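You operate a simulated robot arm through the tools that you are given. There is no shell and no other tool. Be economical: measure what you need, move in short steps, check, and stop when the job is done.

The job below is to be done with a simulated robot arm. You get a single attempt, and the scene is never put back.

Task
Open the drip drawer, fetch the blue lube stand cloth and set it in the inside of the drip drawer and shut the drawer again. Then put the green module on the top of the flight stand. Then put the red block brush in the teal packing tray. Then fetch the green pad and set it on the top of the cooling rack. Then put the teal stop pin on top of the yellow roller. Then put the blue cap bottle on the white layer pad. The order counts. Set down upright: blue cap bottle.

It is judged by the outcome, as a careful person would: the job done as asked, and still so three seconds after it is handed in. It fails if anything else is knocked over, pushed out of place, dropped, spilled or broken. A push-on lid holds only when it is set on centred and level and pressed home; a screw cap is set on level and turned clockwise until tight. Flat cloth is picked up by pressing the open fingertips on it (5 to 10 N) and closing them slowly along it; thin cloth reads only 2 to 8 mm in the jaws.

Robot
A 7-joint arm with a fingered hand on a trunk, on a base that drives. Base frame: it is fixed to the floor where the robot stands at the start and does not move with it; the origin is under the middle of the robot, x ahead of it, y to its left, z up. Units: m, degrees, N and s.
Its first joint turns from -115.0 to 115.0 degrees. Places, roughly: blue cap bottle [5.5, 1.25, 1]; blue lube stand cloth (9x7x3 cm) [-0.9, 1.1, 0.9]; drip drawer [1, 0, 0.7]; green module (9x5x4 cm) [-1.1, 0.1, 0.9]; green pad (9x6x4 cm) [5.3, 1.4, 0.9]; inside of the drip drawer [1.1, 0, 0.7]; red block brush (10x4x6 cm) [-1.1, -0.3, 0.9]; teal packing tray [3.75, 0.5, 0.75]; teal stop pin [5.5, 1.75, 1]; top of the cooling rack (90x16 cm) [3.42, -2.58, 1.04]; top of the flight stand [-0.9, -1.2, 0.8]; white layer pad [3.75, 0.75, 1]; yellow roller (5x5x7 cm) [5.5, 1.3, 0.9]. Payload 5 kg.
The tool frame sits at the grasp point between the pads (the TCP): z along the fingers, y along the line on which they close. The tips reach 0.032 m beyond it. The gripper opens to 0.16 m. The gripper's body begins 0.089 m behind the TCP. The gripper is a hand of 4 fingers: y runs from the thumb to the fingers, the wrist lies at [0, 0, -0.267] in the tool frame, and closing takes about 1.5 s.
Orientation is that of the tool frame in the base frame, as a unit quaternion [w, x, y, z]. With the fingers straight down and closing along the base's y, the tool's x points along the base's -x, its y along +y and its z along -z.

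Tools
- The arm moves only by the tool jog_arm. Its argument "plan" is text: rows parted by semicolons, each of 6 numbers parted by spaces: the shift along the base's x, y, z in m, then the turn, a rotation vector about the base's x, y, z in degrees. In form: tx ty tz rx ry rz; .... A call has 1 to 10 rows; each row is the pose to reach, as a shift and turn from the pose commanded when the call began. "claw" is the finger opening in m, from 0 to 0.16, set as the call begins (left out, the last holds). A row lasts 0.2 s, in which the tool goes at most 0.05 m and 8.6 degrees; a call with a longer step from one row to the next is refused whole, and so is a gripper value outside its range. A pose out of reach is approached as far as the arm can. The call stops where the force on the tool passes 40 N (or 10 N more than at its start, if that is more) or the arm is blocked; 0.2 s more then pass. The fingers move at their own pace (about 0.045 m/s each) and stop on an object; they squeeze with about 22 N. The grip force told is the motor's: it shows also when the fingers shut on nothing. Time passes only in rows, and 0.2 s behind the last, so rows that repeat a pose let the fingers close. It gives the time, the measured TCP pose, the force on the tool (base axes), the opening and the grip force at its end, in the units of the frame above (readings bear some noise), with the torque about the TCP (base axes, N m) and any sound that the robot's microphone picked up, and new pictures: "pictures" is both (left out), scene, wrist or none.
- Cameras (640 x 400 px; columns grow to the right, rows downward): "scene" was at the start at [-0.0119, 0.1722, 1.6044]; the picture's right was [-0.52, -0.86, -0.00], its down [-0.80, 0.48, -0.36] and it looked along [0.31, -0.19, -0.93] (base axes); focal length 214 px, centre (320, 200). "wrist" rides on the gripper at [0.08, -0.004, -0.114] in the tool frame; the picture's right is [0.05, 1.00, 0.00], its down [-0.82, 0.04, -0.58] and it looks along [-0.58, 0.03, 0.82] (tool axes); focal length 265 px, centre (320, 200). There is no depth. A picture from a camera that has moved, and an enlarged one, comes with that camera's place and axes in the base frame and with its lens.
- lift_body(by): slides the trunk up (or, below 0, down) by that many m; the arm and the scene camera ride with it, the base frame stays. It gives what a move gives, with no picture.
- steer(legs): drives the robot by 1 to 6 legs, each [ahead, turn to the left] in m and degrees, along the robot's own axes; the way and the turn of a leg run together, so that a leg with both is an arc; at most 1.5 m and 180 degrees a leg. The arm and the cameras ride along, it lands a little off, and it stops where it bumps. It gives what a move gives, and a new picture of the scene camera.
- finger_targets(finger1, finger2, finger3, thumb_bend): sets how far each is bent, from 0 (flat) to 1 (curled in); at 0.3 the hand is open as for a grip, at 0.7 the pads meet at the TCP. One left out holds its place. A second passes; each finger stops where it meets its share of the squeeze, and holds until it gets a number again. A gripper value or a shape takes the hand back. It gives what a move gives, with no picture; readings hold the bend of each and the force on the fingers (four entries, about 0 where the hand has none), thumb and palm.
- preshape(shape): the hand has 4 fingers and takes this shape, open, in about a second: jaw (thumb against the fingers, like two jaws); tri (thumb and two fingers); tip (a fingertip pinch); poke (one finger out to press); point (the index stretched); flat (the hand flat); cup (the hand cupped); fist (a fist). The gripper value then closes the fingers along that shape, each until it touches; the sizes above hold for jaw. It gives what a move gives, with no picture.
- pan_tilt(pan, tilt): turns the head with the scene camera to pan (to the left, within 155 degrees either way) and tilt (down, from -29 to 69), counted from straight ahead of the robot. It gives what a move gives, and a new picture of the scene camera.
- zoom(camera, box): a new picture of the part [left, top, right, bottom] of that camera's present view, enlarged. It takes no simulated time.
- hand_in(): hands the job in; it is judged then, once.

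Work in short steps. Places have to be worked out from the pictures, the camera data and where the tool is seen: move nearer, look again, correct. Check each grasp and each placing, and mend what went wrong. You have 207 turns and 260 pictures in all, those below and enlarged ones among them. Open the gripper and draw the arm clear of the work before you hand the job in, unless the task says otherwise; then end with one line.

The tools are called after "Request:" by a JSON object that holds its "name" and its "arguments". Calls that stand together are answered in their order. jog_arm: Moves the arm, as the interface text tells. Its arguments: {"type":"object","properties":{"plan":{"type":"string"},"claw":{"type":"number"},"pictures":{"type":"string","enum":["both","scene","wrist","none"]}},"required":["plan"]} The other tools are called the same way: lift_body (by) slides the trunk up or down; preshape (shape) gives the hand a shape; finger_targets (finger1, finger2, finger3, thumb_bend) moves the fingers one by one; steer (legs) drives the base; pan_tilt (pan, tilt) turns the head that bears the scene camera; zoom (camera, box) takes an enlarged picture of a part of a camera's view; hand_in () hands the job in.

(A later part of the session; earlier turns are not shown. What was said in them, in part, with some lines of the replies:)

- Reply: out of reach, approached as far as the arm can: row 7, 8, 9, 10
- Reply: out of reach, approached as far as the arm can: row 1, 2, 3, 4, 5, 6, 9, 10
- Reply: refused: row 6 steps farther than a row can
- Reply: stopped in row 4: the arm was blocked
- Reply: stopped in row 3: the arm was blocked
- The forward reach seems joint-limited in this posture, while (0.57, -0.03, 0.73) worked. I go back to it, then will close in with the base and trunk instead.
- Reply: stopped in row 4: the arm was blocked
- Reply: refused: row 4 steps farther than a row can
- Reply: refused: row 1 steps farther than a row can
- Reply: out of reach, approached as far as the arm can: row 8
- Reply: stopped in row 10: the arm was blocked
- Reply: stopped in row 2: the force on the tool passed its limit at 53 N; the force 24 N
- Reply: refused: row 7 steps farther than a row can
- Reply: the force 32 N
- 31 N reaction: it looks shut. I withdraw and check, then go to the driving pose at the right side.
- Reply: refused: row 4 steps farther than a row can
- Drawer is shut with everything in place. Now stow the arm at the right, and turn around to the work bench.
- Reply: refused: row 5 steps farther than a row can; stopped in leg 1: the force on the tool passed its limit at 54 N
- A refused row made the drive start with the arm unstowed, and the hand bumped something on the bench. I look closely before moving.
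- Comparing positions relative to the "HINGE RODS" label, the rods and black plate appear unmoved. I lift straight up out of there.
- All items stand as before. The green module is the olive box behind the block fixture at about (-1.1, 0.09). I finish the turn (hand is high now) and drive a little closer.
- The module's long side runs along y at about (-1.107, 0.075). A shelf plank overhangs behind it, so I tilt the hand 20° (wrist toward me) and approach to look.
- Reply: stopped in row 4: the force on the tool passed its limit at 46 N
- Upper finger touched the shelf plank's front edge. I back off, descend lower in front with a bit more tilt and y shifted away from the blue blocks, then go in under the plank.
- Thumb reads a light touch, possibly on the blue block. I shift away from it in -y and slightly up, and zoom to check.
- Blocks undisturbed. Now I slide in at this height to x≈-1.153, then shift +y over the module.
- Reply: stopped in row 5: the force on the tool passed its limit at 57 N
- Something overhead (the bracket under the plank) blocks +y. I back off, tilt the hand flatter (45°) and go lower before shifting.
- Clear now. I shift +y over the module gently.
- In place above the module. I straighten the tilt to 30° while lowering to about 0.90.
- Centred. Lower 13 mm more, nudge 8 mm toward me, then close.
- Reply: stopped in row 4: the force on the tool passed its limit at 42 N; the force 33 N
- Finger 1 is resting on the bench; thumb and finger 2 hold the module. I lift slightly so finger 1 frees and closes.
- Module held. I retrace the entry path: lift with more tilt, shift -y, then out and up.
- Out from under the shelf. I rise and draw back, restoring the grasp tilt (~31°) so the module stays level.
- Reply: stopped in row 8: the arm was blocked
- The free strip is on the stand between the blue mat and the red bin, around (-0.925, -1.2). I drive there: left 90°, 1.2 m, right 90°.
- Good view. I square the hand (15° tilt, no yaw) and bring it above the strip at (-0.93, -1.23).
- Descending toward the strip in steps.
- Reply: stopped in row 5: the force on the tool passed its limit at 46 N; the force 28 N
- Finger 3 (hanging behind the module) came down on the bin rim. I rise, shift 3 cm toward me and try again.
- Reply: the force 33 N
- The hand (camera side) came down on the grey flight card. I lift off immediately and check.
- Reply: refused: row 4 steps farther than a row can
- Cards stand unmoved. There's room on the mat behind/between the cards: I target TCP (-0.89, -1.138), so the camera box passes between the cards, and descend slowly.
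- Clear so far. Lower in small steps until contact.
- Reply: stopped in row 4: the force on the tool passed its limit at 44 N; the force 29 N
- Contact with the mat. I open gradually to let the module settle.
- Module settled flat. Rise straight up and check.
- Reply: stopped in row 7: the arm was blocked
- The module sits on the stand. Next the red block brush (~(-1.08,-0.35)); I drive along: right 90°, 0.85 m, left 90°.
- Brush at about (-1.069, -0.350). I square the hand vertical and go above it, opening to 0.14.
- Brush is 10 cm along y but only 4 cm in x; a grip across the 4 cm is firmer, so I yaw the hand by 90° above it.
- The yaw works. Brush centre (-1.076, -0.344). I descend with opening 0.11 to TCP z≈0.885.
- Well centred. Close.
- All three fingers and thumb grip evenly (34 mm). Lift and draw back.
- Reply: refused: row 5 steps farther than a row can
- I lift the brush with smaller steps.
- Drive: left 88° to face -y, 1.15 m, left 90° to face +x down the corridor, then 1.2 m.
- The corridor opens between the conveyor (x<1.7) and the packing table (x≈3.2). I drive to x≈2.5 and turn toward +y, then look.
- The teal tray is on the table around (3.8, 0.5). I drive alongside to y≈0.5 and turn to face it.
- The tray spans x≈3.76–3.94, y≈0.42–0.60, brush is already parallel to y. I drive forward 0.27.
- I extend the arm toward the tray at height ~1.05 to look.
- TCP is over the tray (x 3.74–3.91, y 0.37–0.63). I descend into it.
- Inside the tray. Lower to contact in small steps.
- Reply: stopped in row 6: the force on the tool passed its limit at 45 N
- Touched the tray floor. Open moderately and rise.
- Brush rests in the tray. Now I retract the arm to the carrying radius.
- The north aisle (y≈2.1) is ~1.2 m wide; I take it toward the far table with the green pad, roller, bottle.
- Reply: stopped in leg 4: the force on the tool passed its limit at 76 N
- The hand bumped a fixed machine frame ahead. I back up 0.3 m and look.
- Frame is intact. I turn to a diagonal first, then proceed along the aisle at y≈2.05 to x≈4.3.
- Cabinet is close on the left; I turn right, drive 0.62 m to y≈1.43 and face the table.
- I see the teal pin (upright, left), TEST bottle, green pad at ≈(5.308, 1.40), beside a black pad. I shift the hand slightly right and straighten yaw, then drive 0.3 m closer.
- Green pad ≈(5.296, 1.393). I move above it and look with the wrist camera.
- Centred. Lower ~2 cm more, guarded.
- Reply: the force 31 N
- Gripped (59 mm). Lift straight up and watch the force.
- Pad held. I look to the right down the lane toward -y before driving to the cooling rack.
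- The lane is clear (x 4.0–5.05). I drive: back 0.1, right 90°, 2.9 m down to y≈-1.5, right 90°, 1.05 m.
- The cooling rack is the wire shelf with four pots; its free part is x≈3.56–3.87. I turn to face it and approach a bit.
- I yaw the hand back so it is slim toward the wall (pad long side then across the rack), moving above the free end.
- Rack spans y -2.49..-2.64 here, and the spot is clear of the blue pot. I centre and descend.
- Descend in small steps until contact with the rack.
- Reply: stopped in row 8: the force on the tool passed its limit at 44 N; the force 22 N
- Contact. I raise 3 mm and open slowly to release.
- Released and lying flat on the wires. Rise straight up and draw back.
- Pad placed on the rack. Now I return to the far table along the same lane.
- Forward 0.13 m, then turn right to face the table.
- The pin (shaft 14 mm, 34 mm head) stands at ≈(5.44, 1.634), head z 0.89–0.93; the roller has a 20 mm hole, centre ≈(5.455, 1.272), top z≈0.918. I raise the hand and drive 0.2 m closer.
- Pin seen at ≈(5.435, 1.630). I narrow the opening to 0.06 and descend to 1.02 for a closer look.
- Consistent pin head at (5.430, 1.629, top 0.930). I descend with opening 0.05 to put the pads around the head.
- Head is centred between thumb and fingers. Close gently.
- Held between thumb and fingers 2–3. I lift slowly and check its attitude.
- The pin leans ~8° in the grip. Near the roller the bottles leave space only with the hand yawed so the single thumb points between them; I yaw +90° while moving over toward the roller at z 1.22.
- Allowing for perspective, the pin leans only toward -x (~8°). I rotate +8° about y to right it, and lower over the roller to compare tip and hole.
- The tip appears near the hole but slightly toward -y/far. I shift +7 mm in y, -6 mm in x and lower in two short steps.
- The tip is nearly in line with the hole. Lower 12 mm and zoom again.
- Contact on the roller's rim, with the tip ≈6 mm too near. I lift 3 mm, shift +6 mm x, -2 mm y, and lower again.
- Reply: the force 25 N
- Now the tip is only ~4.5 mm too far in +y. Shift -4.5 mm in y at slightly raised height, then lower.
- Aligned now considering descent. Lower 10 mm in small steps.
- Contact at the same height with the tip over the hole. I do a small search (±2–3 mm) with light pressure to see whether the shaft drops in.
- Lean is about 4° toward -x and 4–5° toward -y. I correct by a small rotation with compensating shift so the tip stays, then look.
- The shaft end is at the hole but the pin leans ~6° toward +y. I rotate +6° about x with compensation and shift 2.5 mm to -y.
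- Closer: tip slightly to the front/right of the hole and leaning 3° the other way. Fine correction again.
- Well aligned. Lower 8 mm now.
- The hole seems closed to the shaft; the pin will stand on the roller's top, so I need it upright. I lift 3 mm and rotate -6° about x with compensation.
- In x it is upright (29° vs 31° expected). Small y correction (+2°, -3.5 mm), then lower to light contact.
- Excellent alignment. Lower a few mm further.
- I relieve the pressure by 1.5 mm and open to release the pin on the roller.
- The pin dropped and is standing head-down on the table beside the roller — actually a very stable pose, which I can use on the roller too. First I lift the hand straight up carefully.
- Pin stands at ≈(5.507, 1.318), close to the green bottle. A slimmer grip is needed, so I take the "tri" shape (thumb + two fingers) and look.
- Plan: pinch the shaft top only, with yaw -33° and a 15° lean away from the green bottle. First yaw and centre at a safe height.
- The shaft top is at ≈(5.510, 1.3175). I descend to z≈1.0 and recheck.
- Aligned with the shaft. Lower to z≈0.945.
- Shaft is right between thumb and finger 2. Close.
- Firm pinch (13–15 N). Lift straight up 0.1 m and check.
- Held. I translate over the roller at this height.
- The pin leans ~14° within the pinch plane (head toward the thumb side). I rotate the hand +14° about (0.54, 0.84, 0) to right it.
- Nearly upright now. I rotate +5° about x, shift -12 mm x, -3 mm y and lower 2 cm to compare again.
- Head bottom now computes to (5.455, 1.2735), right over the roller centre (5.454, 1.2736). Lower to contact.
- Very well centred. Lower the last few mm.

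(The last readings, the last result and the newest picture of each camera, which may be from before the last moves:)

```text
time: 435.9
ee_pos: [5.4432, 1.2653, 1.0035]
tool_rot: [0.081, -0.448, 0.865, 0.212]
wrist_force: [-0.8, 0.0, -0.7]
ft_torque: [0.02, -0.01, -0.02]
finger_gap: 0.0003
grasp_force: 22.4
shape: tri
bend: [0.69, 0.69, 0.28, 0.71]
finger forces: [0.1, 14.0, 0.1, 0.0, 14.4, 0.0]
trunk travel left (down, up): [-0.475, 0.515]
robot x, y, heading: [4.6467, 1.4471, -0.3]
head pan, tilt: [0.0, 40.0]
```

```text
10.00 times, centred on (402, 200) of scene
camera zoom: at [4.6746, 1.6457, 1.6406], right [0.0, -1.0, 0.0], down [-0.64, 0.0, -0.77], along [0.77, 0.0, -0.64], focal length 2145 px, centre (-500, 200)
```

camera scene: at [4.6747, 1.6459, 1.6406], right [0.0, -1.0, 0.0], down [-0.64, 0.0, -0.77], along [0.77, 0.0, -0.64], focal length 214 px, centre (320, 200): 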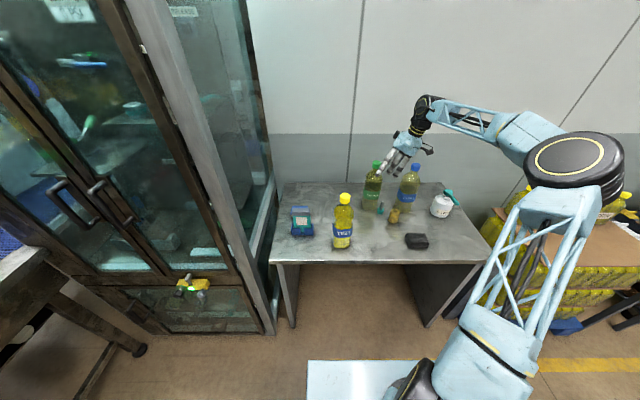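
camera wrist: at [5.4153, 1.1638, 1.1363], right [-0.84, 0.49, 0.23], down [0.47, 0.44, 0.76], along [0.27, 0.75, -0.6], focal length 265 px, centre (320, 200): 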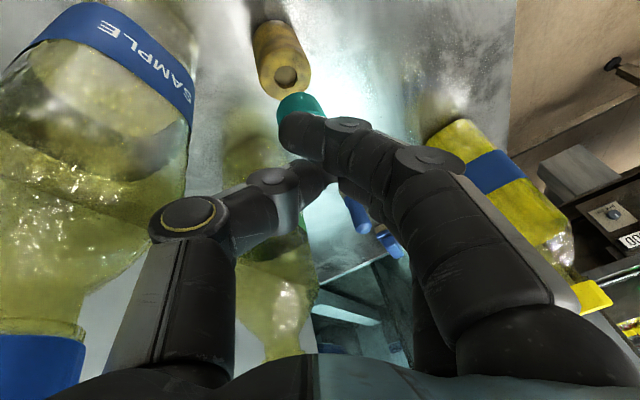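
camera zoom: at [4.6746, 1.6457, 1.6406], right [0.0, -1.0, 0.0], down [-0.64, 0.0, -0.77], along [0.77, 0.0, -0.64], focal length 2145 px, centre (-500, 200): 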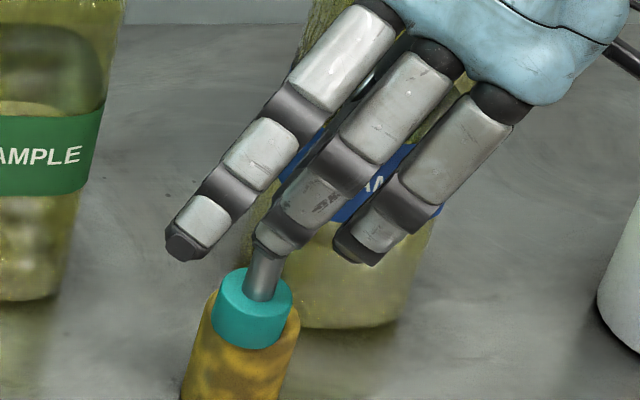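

Request:
{"name": "jog_arm", "arguments": {"plan": "0.006 -0.001 0 0 0 0; 0.006 -0.001 -0.002 0 0 0; 0.006 -0.001 -0.005 0 0 0; 0.006 -0.001 -0.008 0 0 0; 0.006 -0.001 -0.008 0 0 0", "pictures": "none"}}

Request:
{"name": "zoom", "arguments": {"camera": "scene", "box": [370, 180, 434, 220]}}

```text
time: 437.1
ee_pos: [5.448, 1.2653, 0.9962]
tool_rot: [0.083, -0.447, 0.865, 0.211]
wrist_force: [2.4, 0.5, 22.4]
ft_torque: [0.36, 0.16, 0.03]
finger_gap: 0.0032
grasp_force: 22.3
shape: tri
bend: [0.69, 0.7, 0.28, 0.74]
finger forces: [0.1, 17.8, 0.0, 0.1, 19.3, 0.0]
trunk travel left (down, up): [-0.475, 0.515]
robot x, y, heading: [4.6472, 1.4452, -0.3]
head pan, tilt: [0.0, 40.0]
```

```text
10.00 times, centred on (402, 200) of scene
camera zoom: at [4.673, 1.6461, 1.6406], right [0.0, -1.0, 0.0], down [-0.64, 0.0, -0.77], along [0.77, 0.0, -0.64], focal length 2145 px, centre (-500, 200)
```

zoom: 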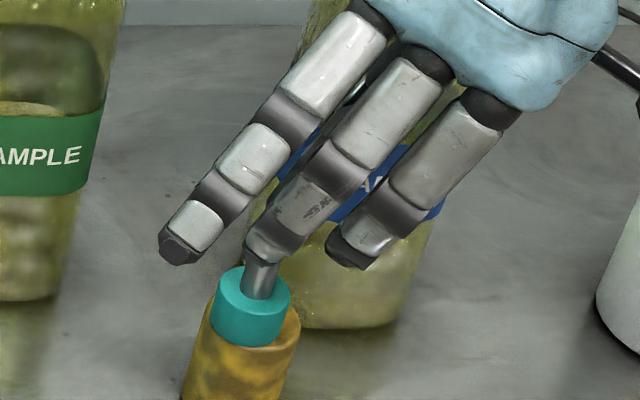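

The head is seated on the roller. I ease the pressure and open just a little.

Request:
{"name": "jog_arm", "arguments": {"plan": "0 0 0.002 0 0 0; 0 0 0.003 0 0 0; 0 0 0.003 0 0 0", "pictures": "none"}}

Request:
{"name": "jog_arm", "arguments": {"plan": "0 0 0 0 0 0; 0 0 0 0 0 0; 0 0 0 0 0 0; 0 0 0 0 0 0; 0 0 0 0 0 0", "claw": 0.05, "pictures": "wrist"}}

Request:
{"name": "zoom", "arguments": {"camera": "scene", "box": [370, 180, 434, 220]}}

```text
time: 437.9
ee_pos: [5.448, 1.2639, 0.9999]
tool_rot: [0.081, -0.448, 0.865, 0.212]
wrist_force: [0.3, -0.4, 5.7]
ft_torque: [0.03, 0.01, 0.01]
finger_gap: 0.002
grasp_force: 22.2
shape: tri
bend: [0.69, 0.69, 0.28, 0.73]
finger forces: [0.0, 15.9, 0.0, 0.0, 16.0, 0.1]
trunk travel left (down, up): [-0.475, 0.515]
robot x, y, heading: [4.6497, 1.4463, -0.2]
head pan, tilt: [0.0, 40.0]
```

```text
time: 439.1
ee_pos: [5.4488, 1.2636, 0.9994]
tool_rot: [0.082, -0.448, 0.865, 0.211]
wrist_force: [0.5, -0.3, -0.4]
ft_torque: [0.0, -0.04, 0.01]
finger_gap: 0.0491
grasp_force: 0.1
shape: tri
bend: [0.73, 0.73, 0.01, 0.7]
finger forces: [0.1, 0.0, 0.1, 0.1, 0.0, 0.0]
trunk travel left (down, up): [-0.475, 0.515]
robot x, y, heading: [4.6475, 1.4429, -0.2]
head pan, tilt: [0.0, 40.0]
camera wrist: at [5.4097, 1.1531, 1.0743], right [-0.84, 0.47, 0.28], down [0.47, 0.37, 0.8], along [0.27, 0.8, -0.53], focal length 265 px, centre (320, 200)
```

wrist: 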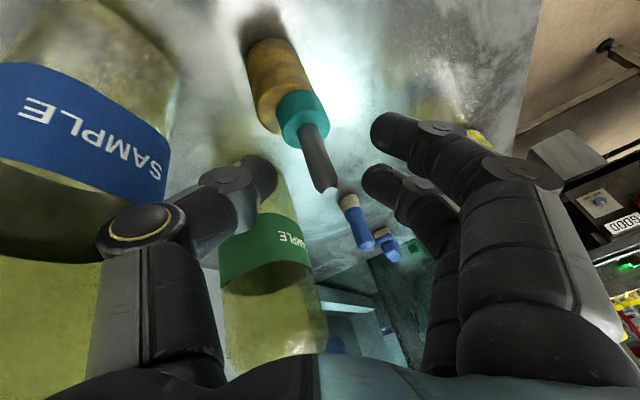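

```text
10.00 times, centred on (402, 200) of scene
camera zoom: at [4.6746, 1.6457, 1.6405], right [0.0, -1.0, 0.0], down [-0.64, 0.0, -0.77], along [0.77, 0.0, -0.64], focal length 2145 px, centre (-500, 200)
```

zoom: 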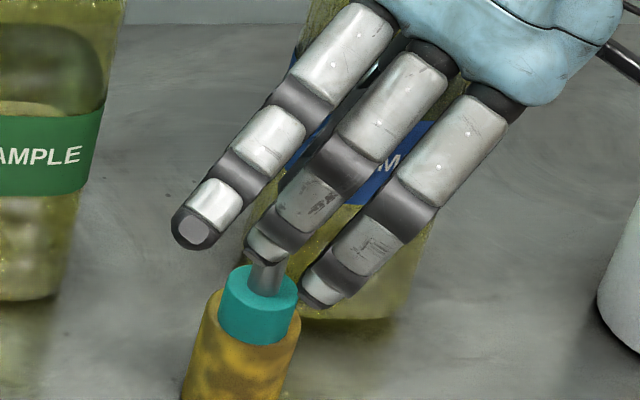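

The pin stands centred on the roller. I withdraw straight up slowly.

Request:
{"name": "jog_arm", "arguments": {"plan": "0 0 0.01 0 0 0; 0 0 0.02 0 0 0; 0 0 0.03 0 0 0; 0 0 0.05 0 0 0; 0 0 0.08 0 0 0; 0 0 0.12 0 0 0; 0 0 0.16 0 0 0; 0 0 0.2 0 0 0; 0 0 0.22 0 0 0", "pictures": "scene"}}

Request:
{"name": "zoom", "arguments": {"camera": "scene", "box": [360, 170, 440, 220]}}

```text
time: 441.1
ee_pos: [5.4495, 1.2652, 1.217]
tool_rot: [0.082, -0.448, 0.865, 0.212]
wrist_force: [0.4, -0.2, 0.0]
ft_torque: [0.04, -0.03, 0.01]
finger_gap: 0.0496
grasp_force: 0.0
shape: tri
bend: [0.73, 0.73, 0.01, 0.7]
finger forces: [0.0, 0.0, 0.0, 0.0, 0.0, 0.0]
trunk travel left (down, up): [-0.475, 0.515]
robot x, y, heading: [4.645, 1.4475, -0.1]
head pan, tilt: [0.0, 40.0]
camera scene: at [4.6744, 1.6458, 1.6405], right [0.0, -1.0, 0.0], down [-0.64, 0.0, -0.77], along [0.77, 0.0, -0.64], focal length 214 px, centre (320, 200)
```

scene: 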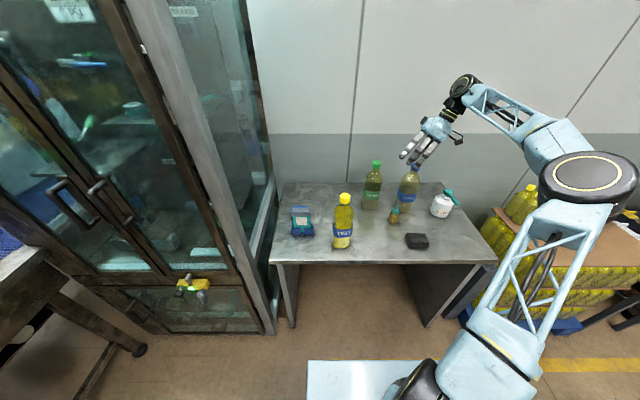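

```text
8.00 times, centred on (400, 195) of scene
camera zoom: at [4.6744, 1.6458, 1.6405], right [0.0, -1.0, 0.0], down [-0.64, 0.0, -0.77], along [0.77, 0.0, -0.64], focal length 1716 px, centre (-320, 240)
```

zoom: 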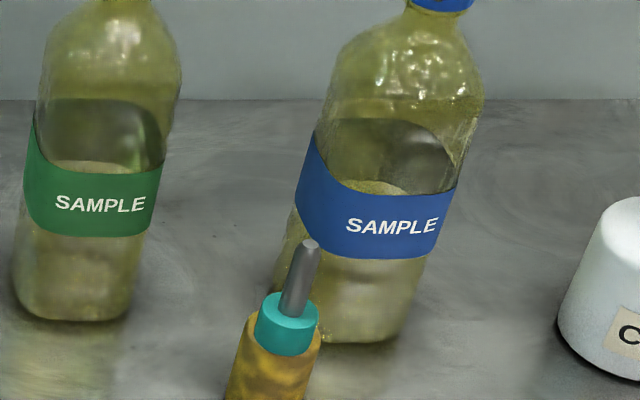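

Pin sits securely on the roller. Next the blue-cap bottle: I return to the jaw shape, square the hand at a higher level and centre over the blue cap (~(5.527, 1.198), cap z 1.10–1.145).

Request:
{"name": "jog_arm", "arguments": {"plan": "0 -0.005 0.03 -3.2 1.2 -6.7; 0 -0.01 0.06 -6.4 2.4 -13.4; 0.01 -0.02 0.08 -9.5 3.7 -20.1; 0.02 -0.03 0.09 -12.7 4.9 -26.8; 0.03 -0.04 0.1 -15.9 6.1 -33.5; 0.045 -0.05 0.1 -19 7.3 -40.2; 0.06 -0.06 0.1 -22.2 8.6 -46.9; 0.075 -0.067 0.1 -25.4 9.8 -53.7; 0.075 -0.067 0.1 -25.4 9.8 -53.7", "pictures": "none"}}

Request:
{"name": "preshape", "arguments": {"shape": "jaw"}}

Request:
{"name": "jog_arm", "arguments": {"plan": "0 0 0 0 0 0; 0 0 0 0 0 0; 0 0 0 0 0 0", "claw": 0.1, "pictures": "both"}}

```text
time: 443.1
ee_pos: [5.5211, 1.2045, 1.3144]
tool_rot: [-0.001, -0.001, 1.0, -0.002]
wrist_force: [1.2, 0.7, -0.9]
ft_torque: [-0.1, 0.07, -0.01]
finger_gap: 0.0498
grasp_force: 0.0
shape: tri
bend: [0.73, 0.73, 0.01, 0.7]
finger forces: [0.0, 0.0, 0.1, 0.0, 0.0, 0.0]
out of reach, approached as far as the arm can: row 8, 9
trunk travel left (down, up): [-0.475, 0.515]
robot x, y, heading: [4.6496, 1.4464, 0.2]
head pan, tilt: [0.0, 40.0]
```

```text
time: 443.9
ee_pos: [5.5193, 1.2024, 1.3163]
tool_rot: [0.0, -0.001, 1.0, 0.0]
wrist_force: [1.1, -0.2, 0.2]
ft_torque: [0.01, 0.0, -0.02]
finger_gap: 0.1599
grasp_force: 0.0
shape: jaw
bend: [0.3, 0.3, 0.3, 0.3]
finger forces: [0.1, 0.0, 0.0, 0.0, 0.0, 0.1]
trunk travel left (down, up): [-0.475, 0.515]
robot x, y, heading: [4.6487, 1.4462, 0.0]
head pan, tilt: [0.0, 40.0]
```

```text
time: 444.8
ee_pos: [5.5189, 1.2037, 1.3157]
tool_rot: [0.0, 0.0, 1.0, 0.0]
wrist_force: [-0.9, -0.5, -0.9]
ft_torque: [0.01, 0.0, -0.03]
finger_gap: 0.1006
grasp_force: 0.1
shape: jaw
bend: [0.7, 0.7, 0.7, 0.68]
finger forces: [0.1, 0.2, 0.0, 0.0, 0.0, 0.1]
trunk travel left (down, up): [-0.475, 0.515]
robot x, y, heading: [4.6501, 1.4429, 0.1]
head pan, tilt: [0.0, 40.0]
camera scene: at [4.6746, 1.6459, 1.6405], right [0.0, -1.0, 0.0], down [-0.64, 0.0, -0.77], along [0.77, 0.0, -0.64], focal length 214 px, centre (320, 200)
camera wrist: at [5.4386, 1.1994, 1.4297], right [-0.05, 1.0, 0.0], down [0.82, 0.04, 0.58], along [0.58, 0.03, -0.82], focal length 265 px, centre (320, 200)
```

scene: 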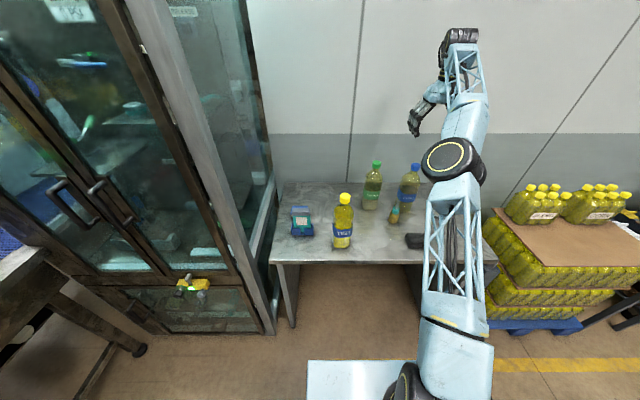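
wrist: 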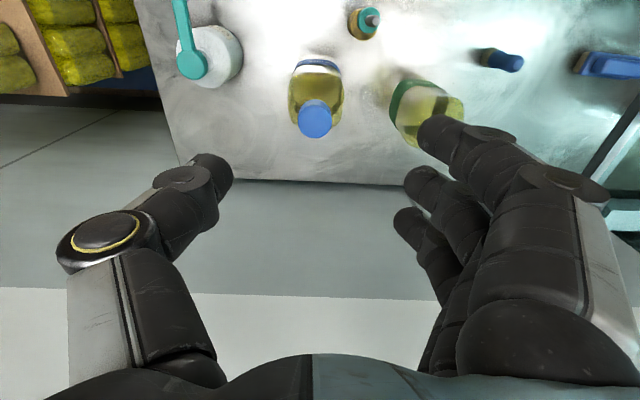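

The cap is at ≈(5.532, 1.200). For better reach I pull the arm back 10 cm and drive 10 cm forward.

Request:
{"name": "jog_arm", "arguments": {"plan": "-0.04 0 0 0 0 0; -0.08 0 0 0 0 0; -0.09 0 0 0 0 0", "pictures": "none"}}

Request:
{"name": "steer", "arguments": {"legs": [[0.1, 0]]}}

Request:
{"name": "jog_arm", "arguments": {"plan": "0 0 -0.03 0 0 0; 0 0 -0.06 0 0 0; 0 0 -0.06 0 0 0", "pictures": "wrist"}}

```text
time: 445.6
ee_pos: [5.4275, 1.2085, 1.3155]
tool_rot: [0.0, -0.001, 1.0, -0.001]
wrist_force: [0.5, 1.1, 0.1]
ft_torque: [-0.13, 0.03, 0.07]
finger_gap: 0.1
grasp_force: 0.0
shape: jaw
bend: [0.7, 0.7, 0.7, 0.68]
finger forces: [0.0, 0.0, 0.0, 0.0, 0.1, 0.0]
trunk travel left (down, up): [-0.475, 0.515]
robot x, y, heading: [4.6471, 1.4463, -0.3]
head pan, tilt: [0.0, 40.0]
```

```text
time: 446.7
ee_pos: [5.5257, 1.2042, 1.3145]
tool_rot: [0.0, -0.002, 1.0, 0.0]
wrist_force: [0.7, 1.1, 0.6]
ft_torque: [0.0, 0.05, 0.02]
finger_gap: 0.1003
grasp_force: 0.2
shape: jaw
bend: [0.7, 0.7, 0.7, 0.68]
finger forces: [0.0, 0.0, 0.0, 0.0, 0.0, 0.1]
trunk travel left (down, up): [-0.475, 0.515]
robot x, y, heading: [4.7485, 1.4467, 0.0]
head pan, tilt: [0.0, 40.0]
camera scene: at [4.7745, 1.6459, 1.6404], right [0.0, -1.0, 0.0], down [-0.64, 0.0, -0.77], along [0.77, 0.0, -0.64], focal length 214 px, centre (320, 200)
```

scene: 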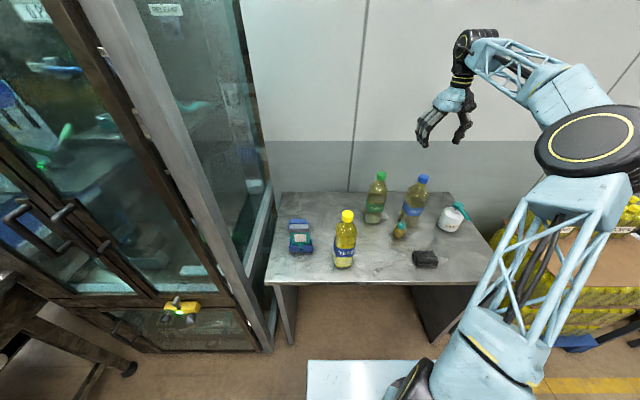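

```text
time: 447.5
ee_pos: [5.5251, 1.2006, 1.2584]
tool_rot: [0.0, -0.001, 1.0, -0.001]
wrist_force: [-0.7, 0.3, -0.1]
ft_torque: [0.02, 0.0, -0.01]
finger_gap: 0.1004
grasp_force: 0.0
shape: jaw
bend: [0.7, 0.7, 0.7, 0.68]
finger forces: [0.0, 0.0, 0.0, 0.0, 0.0, 0.1]
trunk travel left (down, up): [-0.475, 0.515]
robot x, y, heading: [4.7475, 1.4455, 0.1]
head pan, tilt: [0.0, 40.0]
camera wrist: at [5.4451, 1.197, 1.3708], right [-0.05, 1.0, 0.0], down [0.82, 0.04, 0.58], along [0.58, 0.03, -0.82], focal length 265 px, centre (320, 200)
```

wrist: 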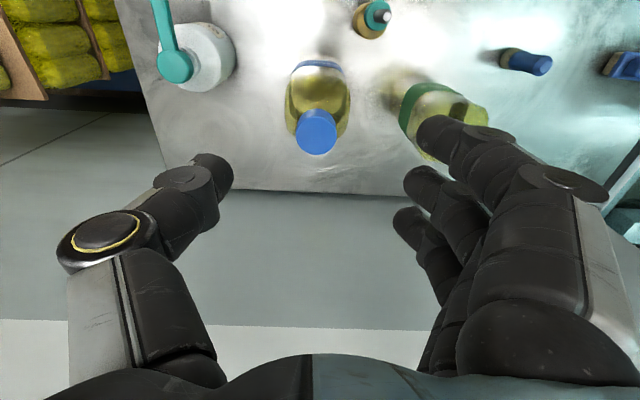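

Cap top triangulates to (5.533, 1.198, 1.14). Descend to TCP z≈1.12 around it.

Request:
{"name": "jog_arm", "arguments": {"plan": "0.004 -0.001 -0.03 0 0 0; 0.008 -0.002 -0.06 0 0 0; 0.008 -0.002 -0.09 0 0 0; 0.008 -0.002 -0.12 0 0 0; 0.008 -0.002 -0.138 0 0 0; 0.008 -0.002 -0.138 0 0 0", "pictures": "wrist", "claw": 0.09}}

Request:
{"name": "zoom", "arguments": {"camera": "scene", "box": [360, 140, 480, 215]}}

```text
time: 448.9
ee_pos: [5.5335, 1.2, 1.1171]
tool_rot: [0.0, -0.001, 1.0, 0.001]
wrist_force: [0.4, 0.0, 0.3]
ft_torque: [0.0, -0.01, -0.02]
finger_gap: 0.0907
grasp_force: 0.2
shape: jaw
bend: [0.71, 0.71, 0.71, 0.7]
finger forces: [0.1, 0.1, 0.1, 0.0, 0.1, 0.1]
trunk travel left (down, up): [-0.475, 0.515]
robot x, y, heading: [4.7488, 1.4455, -0.1]
head pan, tilt: [0.0, 40.0]
camera wrist: at [5.4519, 1.1965, 1.2298], right [-0.05, 1.0, 0.0], down [0.82, 0.04, 0.58], along [0.58, 0.03, -0.82], focal length 265 px, centre (320, 200)
```

wrist: 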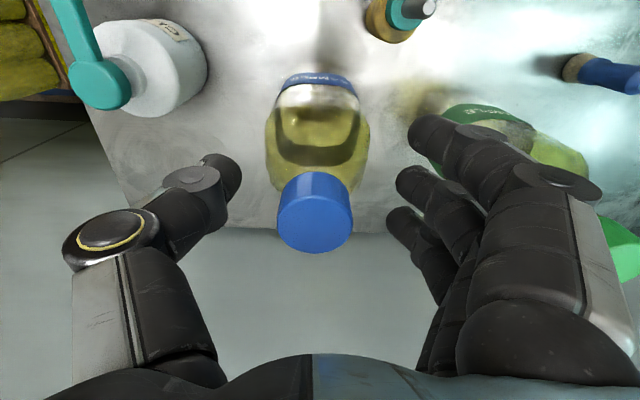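

```text
5.33 times, centred on (420, 178) of scene
camera zoom: at [4.7734, 1.6457, 1.6406], right [0.0, -1.0, 0.0], down [-0.64, 0.0, -0.77], along [0.77, 0.0, -0.64], focal length 1144 px, centre (-213, 320)
```

zoom: 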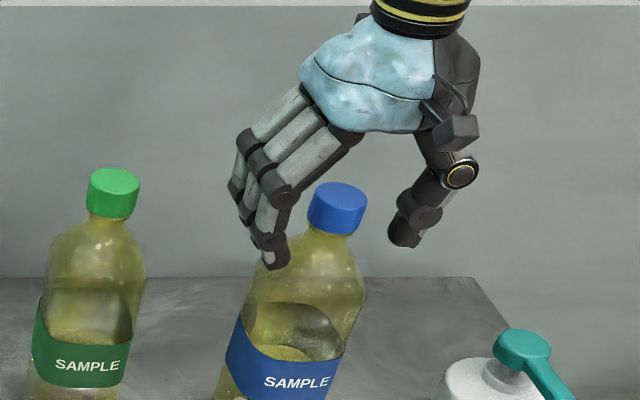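

The cap is centred with fingertips reaching the neck. Close.

Request:
{"name": "jog_arm", "arguments": {"plan": "0 0 0 0 0 0; 0 0 0 0 0 0; 0 0 0 0 0 0; 0 0 0 0 0 0; 0 0 0 0 0 0; 0 0 0 0 0 0; 0 0 0 0 0 0; 0 0 0 0 0 0", "pictures": "wrist", "claw": 0}}

Request:
{"name": "zoom", "arguments": {"camera": "scene", "box": [360, 140, 480, 215]}}

```text
time: 450.7
ee_pos: [5.5309, 1.2002, 1.1161]
tool_rot: [-0.001, -0.001, 1.0, 0.0]
wrist_force: [0.0, 0.8, 0.6]
ft_torque: [0.03, 0.03, -0.01]
finger_gap: 0.0199
grasp_force: 21.7
shape: jaw
bend: [0.68, 0.73, 0.72, 0.7]
finger forces: [0.0, 7.3, 10.2, 0.1, 18.1, 0.0]
trunk travel left (down, up): [-0.475, 0.515]
robot x, y, heading: [4.7515, 1.4433, -0.0]
head pan, tilt: [0.0, 40.0]
camera wrist: at [5.4518, 1.1966, 1.2301], right [-0.05, 1.0, 0.0], down [0.82, 0.04, 0.58], along [0.58, 0.03, -0.82], focal length 265 px, centre (320, 200)
```

wrist: 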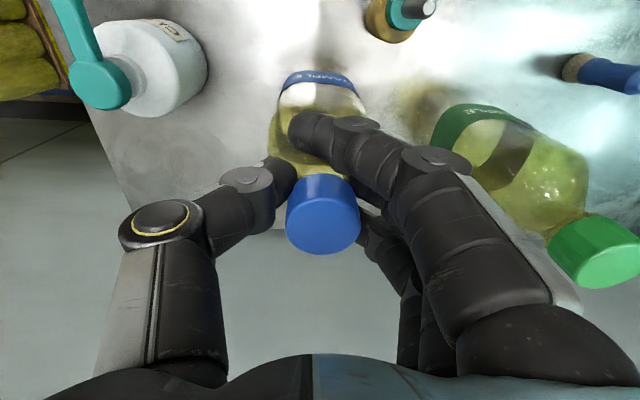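

```text
5.33 times, centred on (420, 178) of scene
camera zoom: at [4.7734, 1.6457, 1.6405], right [0.0, -1.0, 0.0], down [-0.64, 0.0, -0.77], along [0.77, 0.0, -0.64], focal length 1144 px, centre (-213, 320)
```

zoom: 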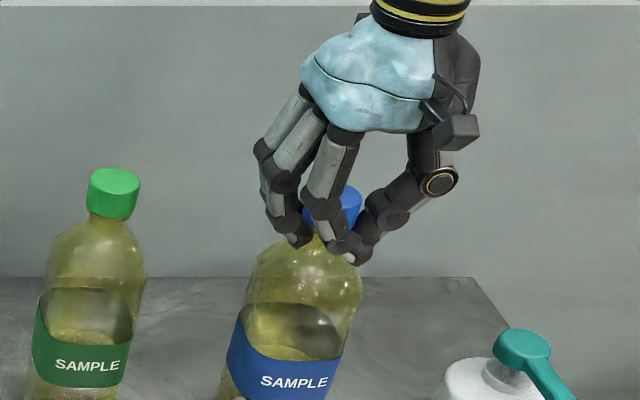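

Fingers lock below the cap around the neck. I lift 3 cm gently and check.

Request:
{"name": "jog_arm", "arguments": {"plan": "0 0 0.005 0 0 0; 0 0 0.012 0 0 0; 0 0 0.02 0 0 0; 0 0 0.03 0 0 0; 0 0 0.03 0 0 0", "pictures": "scene"}}

Request:
{"name": "zoom", "arguments": {"camera": "scene", "box": [360, 140, 480, 215]}}

```text
time: 451.9
ee_pos: [5.5319, 1.2013, 1.1474]
tool_rot: [0.0, -0.001, 1.0, 0.0]
wrist_force: [0.0, -0.8, 0.0]
ft_torque: [-0.03, -0.02, -0.01]
finger_gap: 0.0202
grasp_force: 21.9
shape: jaw
bend: [0.68, 0.73, 0.72, 0.7]
finger forces: [0.0, 7.5, 10.2, 0.0, 18.4, 0.0]
trunk travel left (down, up): [-0.475, 0.515]
robot x, y, heading: [4.7443, 1.4446, -0.2]
head pan, tilt: [0.0, 40.0]
camera scene: at [4.7734, 1.6457, 1.6405], right [0.0, -1.0, 0.0], down [-0.64, 0.0, -0.77], along [0.77, 0.0, -0.64], focal length 214 px, centre (320, 200)
```

scene: 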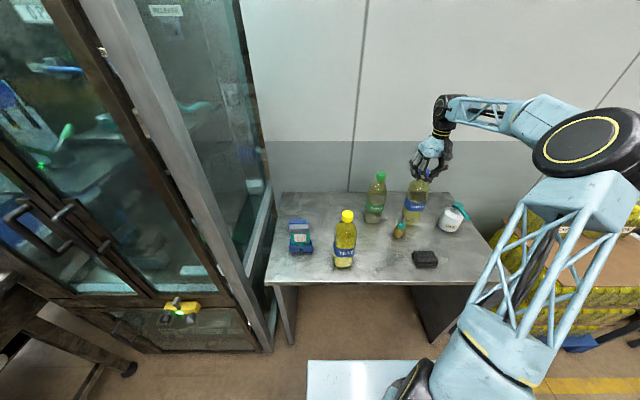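

```text
5.33 times, centred on (420, 178) of scene
camera zoom: at [4.7734, 1.6457, 1.6405], right [0.0, -1.0, 0.0], down [-0.64, 0.0, -0.77], along [0.77, 0.0, -0.64], focal length 1144 px, centre (-213, 320)
```

zoom: 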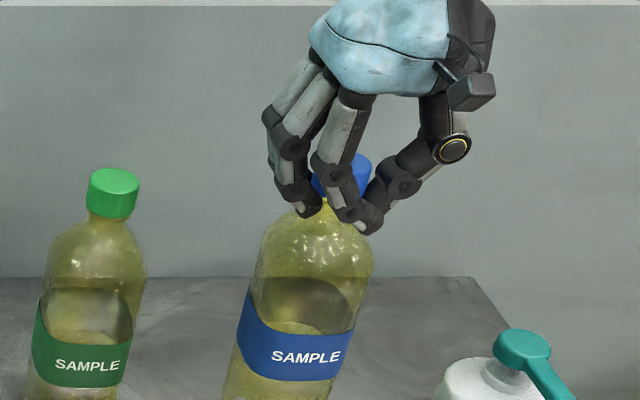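

The bottle is lifted. Raise to TCP 1.31, shifting slightly to -y, then draw back.

Request:
{"name": "jog_arm", "arguments": {"plan": "0 0 0.03 0 0 0; 0 -0.005 0.06 0 0 0; 0 -0.01 0.09 0 0 0; 0 -0.02 0.12 0 0 0; 0 -0.03 0.15 0 0 0; 0 -0.03 0.17 0 0 0; -0.03 -0.03 0.18 0 0 0; -0.06 -0.03 0.18 0 0 0; -0.09 -0.03 0.18 0 0 0; -0.12 -0.03 0.18 0 0 0", "pictures": "scene"}}

Request:
{"name": "zoom", "arguments": {"camera": "scene", "box": [320, 80, 520, 205]}}

```text
time: 454.1
ee_pos: [5.4102, 1.1696, 1.3301]
tool_rot: [0.0, -0.001, 1.0, 0.0]
wrist_force: [-0.1, 0.2, 0.0]
ft_torque: [-0.04, 0.01, 0.03]
finger_gap: 0.0197
grasp_force: 21.8
shape: jaw
bend: [0.68, 0.73, 0.72, 0.71]
finger forces: [0.0, 7.7, 11.2, 0.1, 18.4, 0.1]
trunk travel left (down, up): [-0.475, 0.515]
robot x, y, heading: [4.7477, 1.4456, -0.2]
head pan, tilt: [0.0, 40.0]
camera scene: at [4.7726, 1.6463, 1.6405], right [0.0, -1.0, 0.0], down [-0.64, 0.0, -0.77], along [0.77, 0.0, -0.64], focal length 214 px, centre (320, 200)
```

scene: 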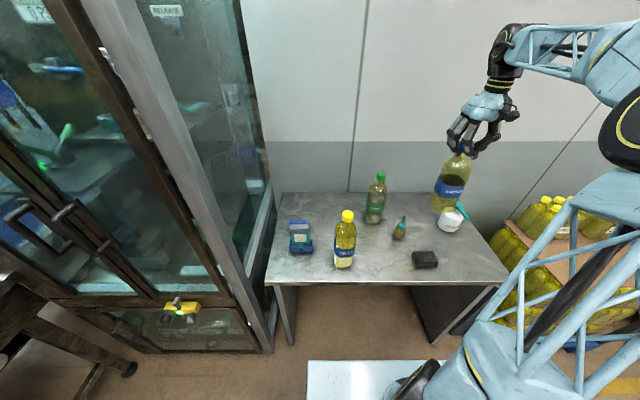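

```text
3.20 times, centred on (420, 142) of scene
camera zoom: at [4.7726, 1.6463, 1.6405], right [0.0, -1.0, 0.0], down [-0.64, 0.0, -0.77], along [0.77, 0.0, -0.64], focal length 686 px, centre (0, 384)
```

zoom: 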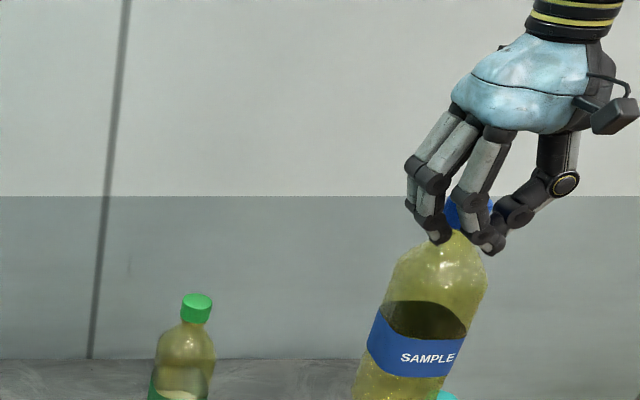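

Bottle hangs upright. I back away 0.2 m and bring the arm to straight ahead before turning.

Request:
{"name": "steer", "arguments": {"legs": [[-0.22, 0]]}}

Request:
{"name": "jog_arm", "arguments": {"plan": "0 0.03 0 0 0 0; 0 0.07 0 0 0 0; 0 0.11 0 0 0 0; 0 0.15 0 0 0 0; 0 0.19 0 0 0 0; 0 0.23 0 0 0 0; 0 0.25 0 0 0 0", "pictures": "scene"}}

```text
time: 455.8
ee_pos: [5.1937, 1.1713, 1.3297]
tool_rot: [-0.001, -0.003, 1.0, 0.0]
wrist_force: [-0.4, -1.1, 0.0]
ft_torque: [-0.02, 0.02, -0.02]
finger_gap: 0.0199
grasp_force: 22.4
shape: jaw
bend: [0.68, 0.73, 0.72, 0.71]
finger forces: [0.0, 7.7, 11.1, 0.0, 18.4, 0.0]
trunk travel left (down, up): [-0.475, 0.515]
robot x, y, heading: [4.5328, 1.4463, 0.2]
head pan, tilt: [0.0, 40.0]
camera scene: at [4.5532, 1.646, 1.6406], right [0.0, -1.0, 0.0], down [-0.64, 0.0, -0.77], along [0.77, 0.0, -0.64], focal length 214 px, centre (320, 200)
```

scene: 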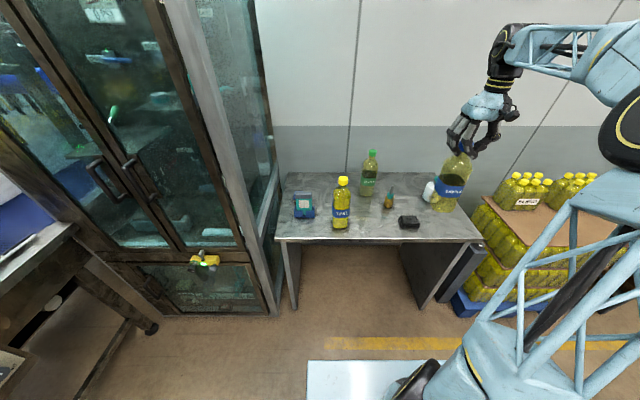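

```text
time: 457.4
ee_pos: [5.1916, 1.4213, 1.3318]
tool_rot: [0.0, -0.003, 1.0, 0.0]
wrist_force: [-0.1, 1.0, -0.1]
ft_torque: [0.01, 0.01, 0.0]
finger_gap: 0.0196
grasp_force: 21.7
shape: jaw
bend: [0.68, 0.73, 0.72, 0.71]
finger forces: [0.1, 7.7, 11.6, 0.0, 18.3, 0.1]
trunk travel left (down, up): [-0.475, 0.515]
robot x, y, heading: [4.5301, 1.4456, 0.2]
head pan, tilt: [0.0, 40.0]
camera scene: at [4.554, 1.6463, 1.6405], right [0.0, -1.0, 0.0], down [-0.64, 0.0, -0.77], along [0.77, 0.0, -0.64], focal length 214 px, centre (320, 200)
```

scene: 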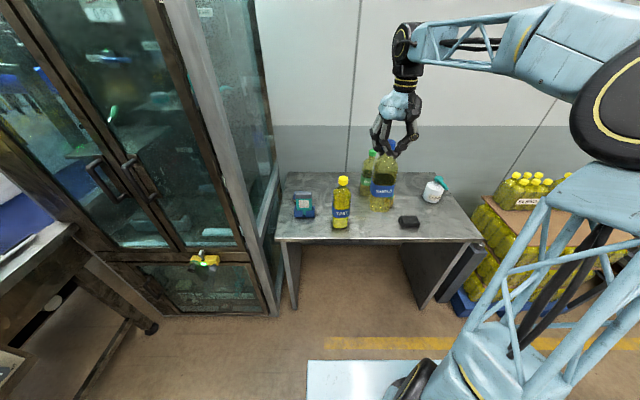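

I raise the trunk 0.1 m for clearance, then drive to beside the layer pad, stopping the last turn short to look.

Request:
{"name": "lift_body", "arguments": {"by": 0.1}}

Request:
{"name": "steer", "arguments": {"legs": [[0, -90], [0.72, 0], [0, -55]]}}

Request:
{"name": "pan_tilt", "arguments": {"pan": -35, "tilt": 45}}

```text
time: 458.7
ee_pos: [5.1922, 1.4211, 1.4311]
tool_rot: [-0.001, -0.002, 1.0, 0.001]
wrist_force: [-0.9, -0.1, -0.8]
ft_torque: [-0.01, 0.02, 0.01]
finger_gap: 0.0195
grasp_force: 21.8
shape: jaw
bend: [0.68, 0.73, 0.72, 0.71]
finger forces: [0.0, 7.8, 11.5, 0.0, 18.5, 0.1]
trunk travel left (down, up): [-0.575, 0.415]
robot x, y, heading: [4.5276, 1.4435, 0.1]
head pan, tilt: [0.0, 40.0]
```

```text
time: 469.2
ee_pos: [3.9667, 0.3824, 1.4311]
tool_rot: [0.0, 0.955, 0.297, 0.0]
wrist_force: [0.4, 0.2, 1.4]
ft_torque: [0.01, 0.0, 0.0]
finger_gap: 0.0194
grasp_force: 22.5
shape: jaw
bend: [0.68, 0.73, 0.72, 0.71]
finger forces: [0.0, 6.6, 11.5, 0.0, 18.0, 0.0]
trunk travel left (down, up): [-0.575, 0.415]
robot x, y, heading: [4.5277, 0.7354, -145.6]
head pan, tilt: [0.0, 40.0]
camera scene: at [4.6224, 0.5527, 1.7406], right [-0.56, 0.83, 0.0], down [0.53, 0.36, -0.77], along [-0.63, -0.43, -0.64], focal length 214 px, centre (320, 200)
```

scene: 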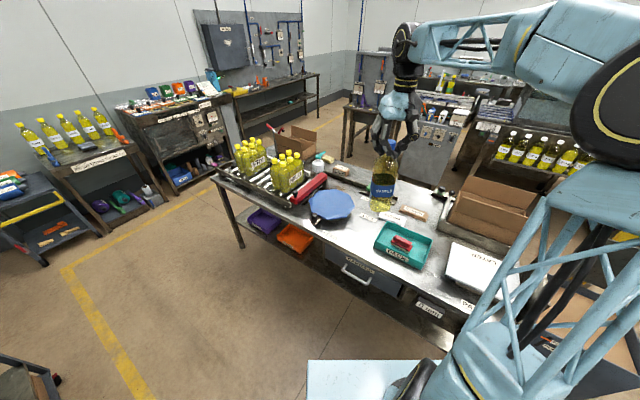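

```text
time: 470.2
ee_pos: [3.9671, 0.383, 1.4309]
tool_rot: [0.0, 0.955, 0.297, 0.0]
wrist_force: [0.7, -0.4, -0.2]
ft_torque: [0.04, 0.0, 0.0]
finger_gap: 0.0195
grasp_force: 21.7
shape: jaw
bend: [0.68, 0.73, 0.72, 0.71]
finger forces: [0.0, 6.6, 11.6, 0.0, 18.2, 0.1]
trunk travel left (down, up): [-0.575, 0.415]
robot x, y, heading: [4.53, 0.7355, -145.8]
head pan, tilt: [-35.0, 45.0]
camera scene: at [4.6114, 0.6013, 1.7333], right [0.01, 1.0, 0.0], down [0.71, -0.01, -0.71], along [-0.71, 0.01, -0.71], focal length 214 px, centre (320, 200)
```

scene: 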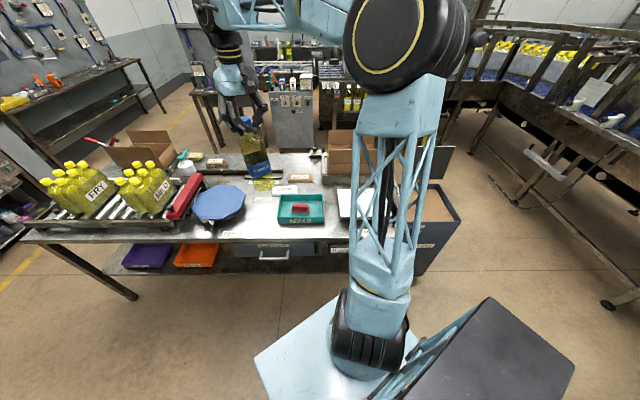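

The layer pad is at ≈(3.80, 0.84, 0.90), beside the carton. I finish the turn (−40°) to bring the bottle near it and look.

Request:
{"name": "steer", "arguments": {"legs": [[0, -40]]}}

Request:
{"name": "pan_tilt", "arguments": {"pan": 0, "tilt": 50}}

Request:
{"name": "jog_arm", "arguments": {"plan": "0 0 0 0 0 0", "pictures": "wrist"}}

```text
time: 472.6
ee_pos: [3.8706, 0.8242, 1.4314]
tool_rot: [0.0, 0.999, -0.047, 0.0]
wrist_force: [-0.3, 0.6, -0.3]
ft_torque: [-0.02, 0.0, -0.03]
finger_gap: 0.0194
grasp_force: 21.7
shape: jaw
bend: [0.68, 0.73, 0.72, 0.71]
finger forces: [0.0, 6.5, 11.5, 0.1, 18.0, 0.0]
trunk travel left (down, up): [-0.575, 0.415]
robot x, y, heading: [4.5271, 0.7372, 174.4]
head pan, tilt: [-35.0, 45.0]
camera scene: at [4.5066, 0.5795, 1.7333], right [0.65, 0.76, 0.0], down [0.54, -0.46, -0.71], along [-0.54, 0.46, -0.71], focal length 214 px, centre (320, 200)
```

scene: 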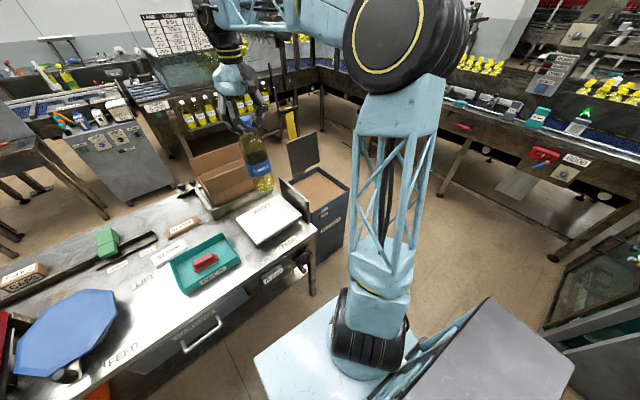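

```text
time: 473.6
ee_pos: [3.8711, 0.8255, 1.4312]
tool_rot: [0.0, 0.999, -0.047, 0.001]
wrist_force: [-0.3, -0.1, -0.5]
ft_torque: [-0.01, 0.02, -0.01]
finger_gap: 0.0196
grasp_force: 22.1
shape: jaw
bend: [0.68, 0.73, 0.72, 0.71]
finger forces: [0.1, 6.5, 11.5, 0.1, 17.9, 0.1]
trunk travel left (down, up): [-0.575, 0.415]
robot x, y, heading: [4.5256, 0.7382, 174.4]
head pan, tilt: [0.0, 50.0]
camera scene: at [4.4917, 0.5339, 1.7264], right [0.1, 1.0, 0.0], down [0.76, -0.07, -0.64], along [-0.64, 0.06, -0.77], focal length 214 px, centre (320, 200)
```

scene: 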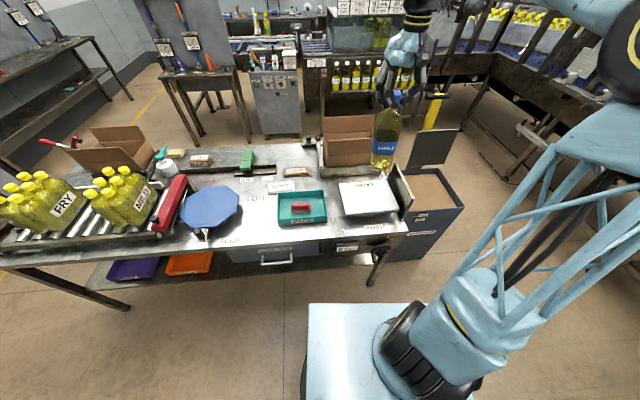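

```text
time: 474.0
ee_pos: [3.872, 0.8253, 1.4312]
tool_rot: [0.0, 0.999, -0.047, -0.001]
wrist_force: [0.9, -0.1, -0.6]
ft_torque: [0.0, 0.01, -0.01]
finger_gap: 0.0198
grasp_force: 22.2
shape: jaw
bend: [0.68, 0.73, 0.72, 0.71]
finger forces: [0.0, 6.5, 11.5, 0.0, 18.0, 0.0]
trunk travel left (down, up): [-0.575, 0.415]
robot x, y, heading: [4.5274, 0.7364, 174.1]
head pan, tilt: [0.0, 50.0]
camera wrist: at [3.9512, 0.8226, 1.545], right [-0.04, -1.0, 0.0], down [-0.82, 0.03, 0.58], along [-0.58, 0.02, -0.82], focal length 265 px, centre (320, 200)
```

wrist: 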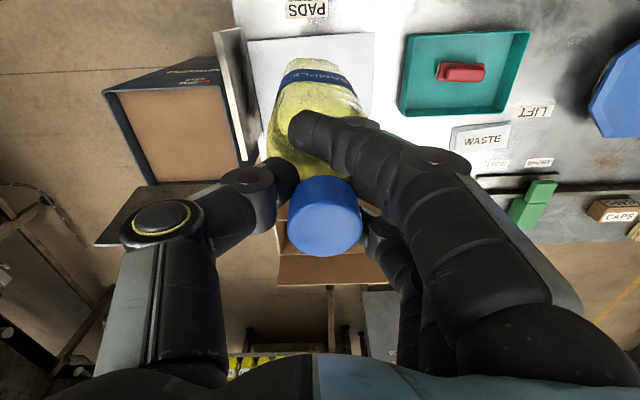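

Pad spans x 3.68–3.89, y 0.70–0.98. I move over its centre (3.79, 0.84) and descend to leave ~4 cm.

Request:
{"name": "jog_arm", "arguments": {"plan": "-0.03 0.005 -0.02 0 0 0; -0.06 0.01 -0.05 0 0 0; -0.082 0.015 -0.08 0 0 0; -0.082 0.015 -0.115 0 0 0; -0.082 0.015 -0.15 0 0 0; -0.082 0.015 -0.18 0 0 0; -0.082 0.015 -0.2 0 0 0; -0.082 0.015 -0.21 0 0 0; -0.082 0.015 -0.21 0 0 0", "pictures": "both"}}

Request:
{"name": "zoom", "arguments": {"camera": "scene", "box": [300, 110, 460, 230]}}

```text
time: 476.0
ee_pos: [3.7914, 0.841, 1.2213]
tool_rot: [0.0, 0.999, -0.047, 0.001]
wrist_force: [0.2, -0.4, 0.1]
ft_torque: [0.01, -0.02, 0.0]
finger_gap: 0.0194
grasp_force: 21.6
shape: jaw
bend: [0.68, 0.73, 0.72, 0.71]
finger forces: [0.1, 6.7, 12.1, 0.0, 18.0, 0.0]
trunk travel left (down, up): [-0.575, 0.415]
robot x, y, heading: [4.5246, 0.7368, 174.3]
head pan, tilt: [0.0, 50.0]
no pictures are left
```

```text
refused: no pictures are left
```

No pictures remain, so I finish by force readings. Lower in small steps until the bottle touches the pad.

Request:
{"name": "jog_arm", "arguments": {"plan": "0 0 -0.006 0 0 0; 0 0 -0.012 0 0 0; 0 0 -0.018 0 0 0; 0 0 -0.024 0 0 0; 0 0 -0.03 0 0 0; 0 0 -0.03 0 0 0", "pictures": "none"}}

```text
time: 477.4
ee_pos: [3.7892, 0.8417, 1.1902]
tool_rot: [0.0, 0.999, -0.047, 0.001]
wrist_force: [-0.2, -0.5, -0.9]
ft_torque: [-0.02, 0.01, 0.02]
finger_gap: 0.0194
grasp_force: 21.9
shape: jaw
bend: [0.68, 0.73, 0.72, 0.71]
finger forces: [0.1, 6.9, 12.2, 0.0, 18.0, 0.1]
trunk travel left (down, up): [-0.575, 0.415]
robot x, y, heading: [4.5287, 0.7353, 174.3]
head pan, tilt: [0.0, 50.0]
no pictures are left
```

Request:
{"name": "jog_arm", "arguments": {"plan": "0 0 -0.003 0 0 0; 0 0 -0.006 0 0 0; 0 0 -0.009 0 0 0; 0 0 -0.012 0 0 0; 0 0 -0.015 0 0 0; 0 0 -0.015 0 0 0", "pictures": "none"}}

```text
time: 478.8
ee_pos: [3.79, 0.8407, 1.1784]
tool_rot: [0.001, 0.999, -0.047, -0.001]
wrist_force: [-0.6, -0.1, 18.7]
ft_torque: [-0.24, 0.43, -0.02]
finger_gap: 0.0173
grasp_force: 22.4
shape: jaw
bend: [0.68, 0.74, 0.74, 0.72]
finger forces: [0.0, 14.5, 21.7, 0.0, 15.4, 0.1]
trunk travel left (down, up): [-0.575, 0.415]
robot x, y, heading: [4.5292, 0.7298, 174.5]
head pan, tilt: [0.0, 50.0]
no pictures are left
```

Contact at the expected height (pad top ≈0.91). I ease the pressure slightly.

Request:
{"name": "jog_arm", "arguments": {"plan": "0 0 0.002 0 0 0; 0 0 0.003 0 0 0; 0 0 0.003 0 0 0", "pictures": "none"}}

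```text
time: 479.6
ee_pos: [3.7886, 0.8413, 1.1784]
tool_rot: [0.0, 0.999, -0.047, 0.0]
wrist_force: [0.1, 0.0, 3.4]
ft_torque: [-0.17, 0.19, 0.01]
finger_gap: 0.0169
grasp_force: 21.8
shape: jaw
bend: [0.68, 0.74, 0.73, 0.72]
finger forces: [0.1, 10.4, 18.0, 0.0, 12.4, 0.1]
trunk travel left (down, up): [-0.575, 0.415]
robot x, y, heading: [4.5274, 0.7357, 174.7]
head pan, tilt: [0.0, 50.0]
no pictures are left
```

Light contact (3 N). Open the hand while holding position.

Request:
{"name": "jog_arm", "arguments": {"plan": "0 0 0 0 0 0; 0 0 0 0 0 0; 0 0 0 0 0 0; 0 0 0 0 0 0; 0 0 0 0 0 0; 0 0 0 0 0 0", "claw": 0.1, "pictures": "none"}}

```text
time: 481.0
ee_pos: [3.7893, 0.8405, 1.1809]
tool_rot: [0.0, 0.999, -0.047, 0.001]
wrist_force: [1.0, 0.3, -0.6]
ft_torque: [0.0, -0.02, 0.02]
finger_gap: 0.0997
grasp_force: 0.0
shape: jaw
bend: [0.7, 0.71, 0.71, 0.68]
finger forces: [0.0, 0.1, 0.0, 0.0, 0.1, 0.1]
trunk travel left (down, up): [-0.575, 0.415]
robot x, y, heading: [4.5303, 0.7359, 174.4]
head pan, tilt: [0.0, 50.0]
no pictures are left
```

Free of contact. Rise straight up, then withdraw.

Request:
{"name": "jog_arm", "arguments": {"plan": "0 0 0.015 0 0 0; 0 0 0.03 0 0 0; 0 0 0.05 0 0 0; 0 0 0.09 0 0 0; 0 0 0.13 0 0 0; 0 0 0.17 0 0 0; 0 0 0.21 0 0 0; 0.03 0 0.24 0 0 0; 0.06 0 0.25 0 0 0; 0.08 0 0.25 0 0 0", "pictures": "none"}}

```text
time: 483.2
ee_pos: [3.8702, 0.8411, 1.4277]
tool_rot: [0.0, 0.999, -0.046, -0.001]
wrist_force: [1.2, -0.2, 0.2]
ft_torque: [-0.01, 0.0, 0.02]
finger_gap: 0.0998
grasp_force: 0.0
shape: jaw
bend: [0.7, 0.71, 0.71, 0.68]
finger forces: [0.0, 0.1, 0.0, 0.0, 0.0, 0.0]
trunk travel left (down, up): [-0.575, 0.415]
robot x, y, heading: [4.5299, 0.7352, 174.5]
head pan, tilt: [0.0, 50.0]
no pictures are left
```

The hand is clear; I back off a little so the arm is away from the table.

Request:
{"name": "steer", "arguments": {"legs": [[-0.12, 0]]}}

```text
time: 484.4
ee_pos: [3.9949, 0.829, 1.4286]
tool_rot: [0.0, 0.999, -0.049, 0.0]
wrist_force: [0.2, -0.6, 0.5]
ft_torque: [-0.03, 0.04, 0.02]
finger_gap: 0.0997
grasp_force: 0.2
shape: jaw
bend: [0.7, 0.71, 0.71, 0.68]
finger forces: [0.0, 0.1, 0.0, 0.0, 0.0, 0.1]
trunk travel left (down, up): [-0.575, 0.415]
robot x, y, heading: [4.6541, 0.7255, 174.6]
head pan, tilt: [0.0, 50.0]
```

All steps are done in order, the gripper is open and the arm is clear; I hand in.

Request:
{"name": "hand_in", "arguments": {}}

```text
The job is handed in.
```

I did all six steps in the order asked and handed the job in, but I ran out of pictures before the last one, so the blue cap bottle on the white layer pad was set down by force readings only and I never saw it standing there. The teal stop pin stands head-down on the yellow roller: it fell off once, and the roller's hole would not take its shaft. On the way the hand bumped something on the work bench, the shelf over the green module, the red bin's rim, a flight card and a machine frame; the pictures I took afterwards showed nothing knocked over or displaced, but I did not check the bin rim and shelf separately.
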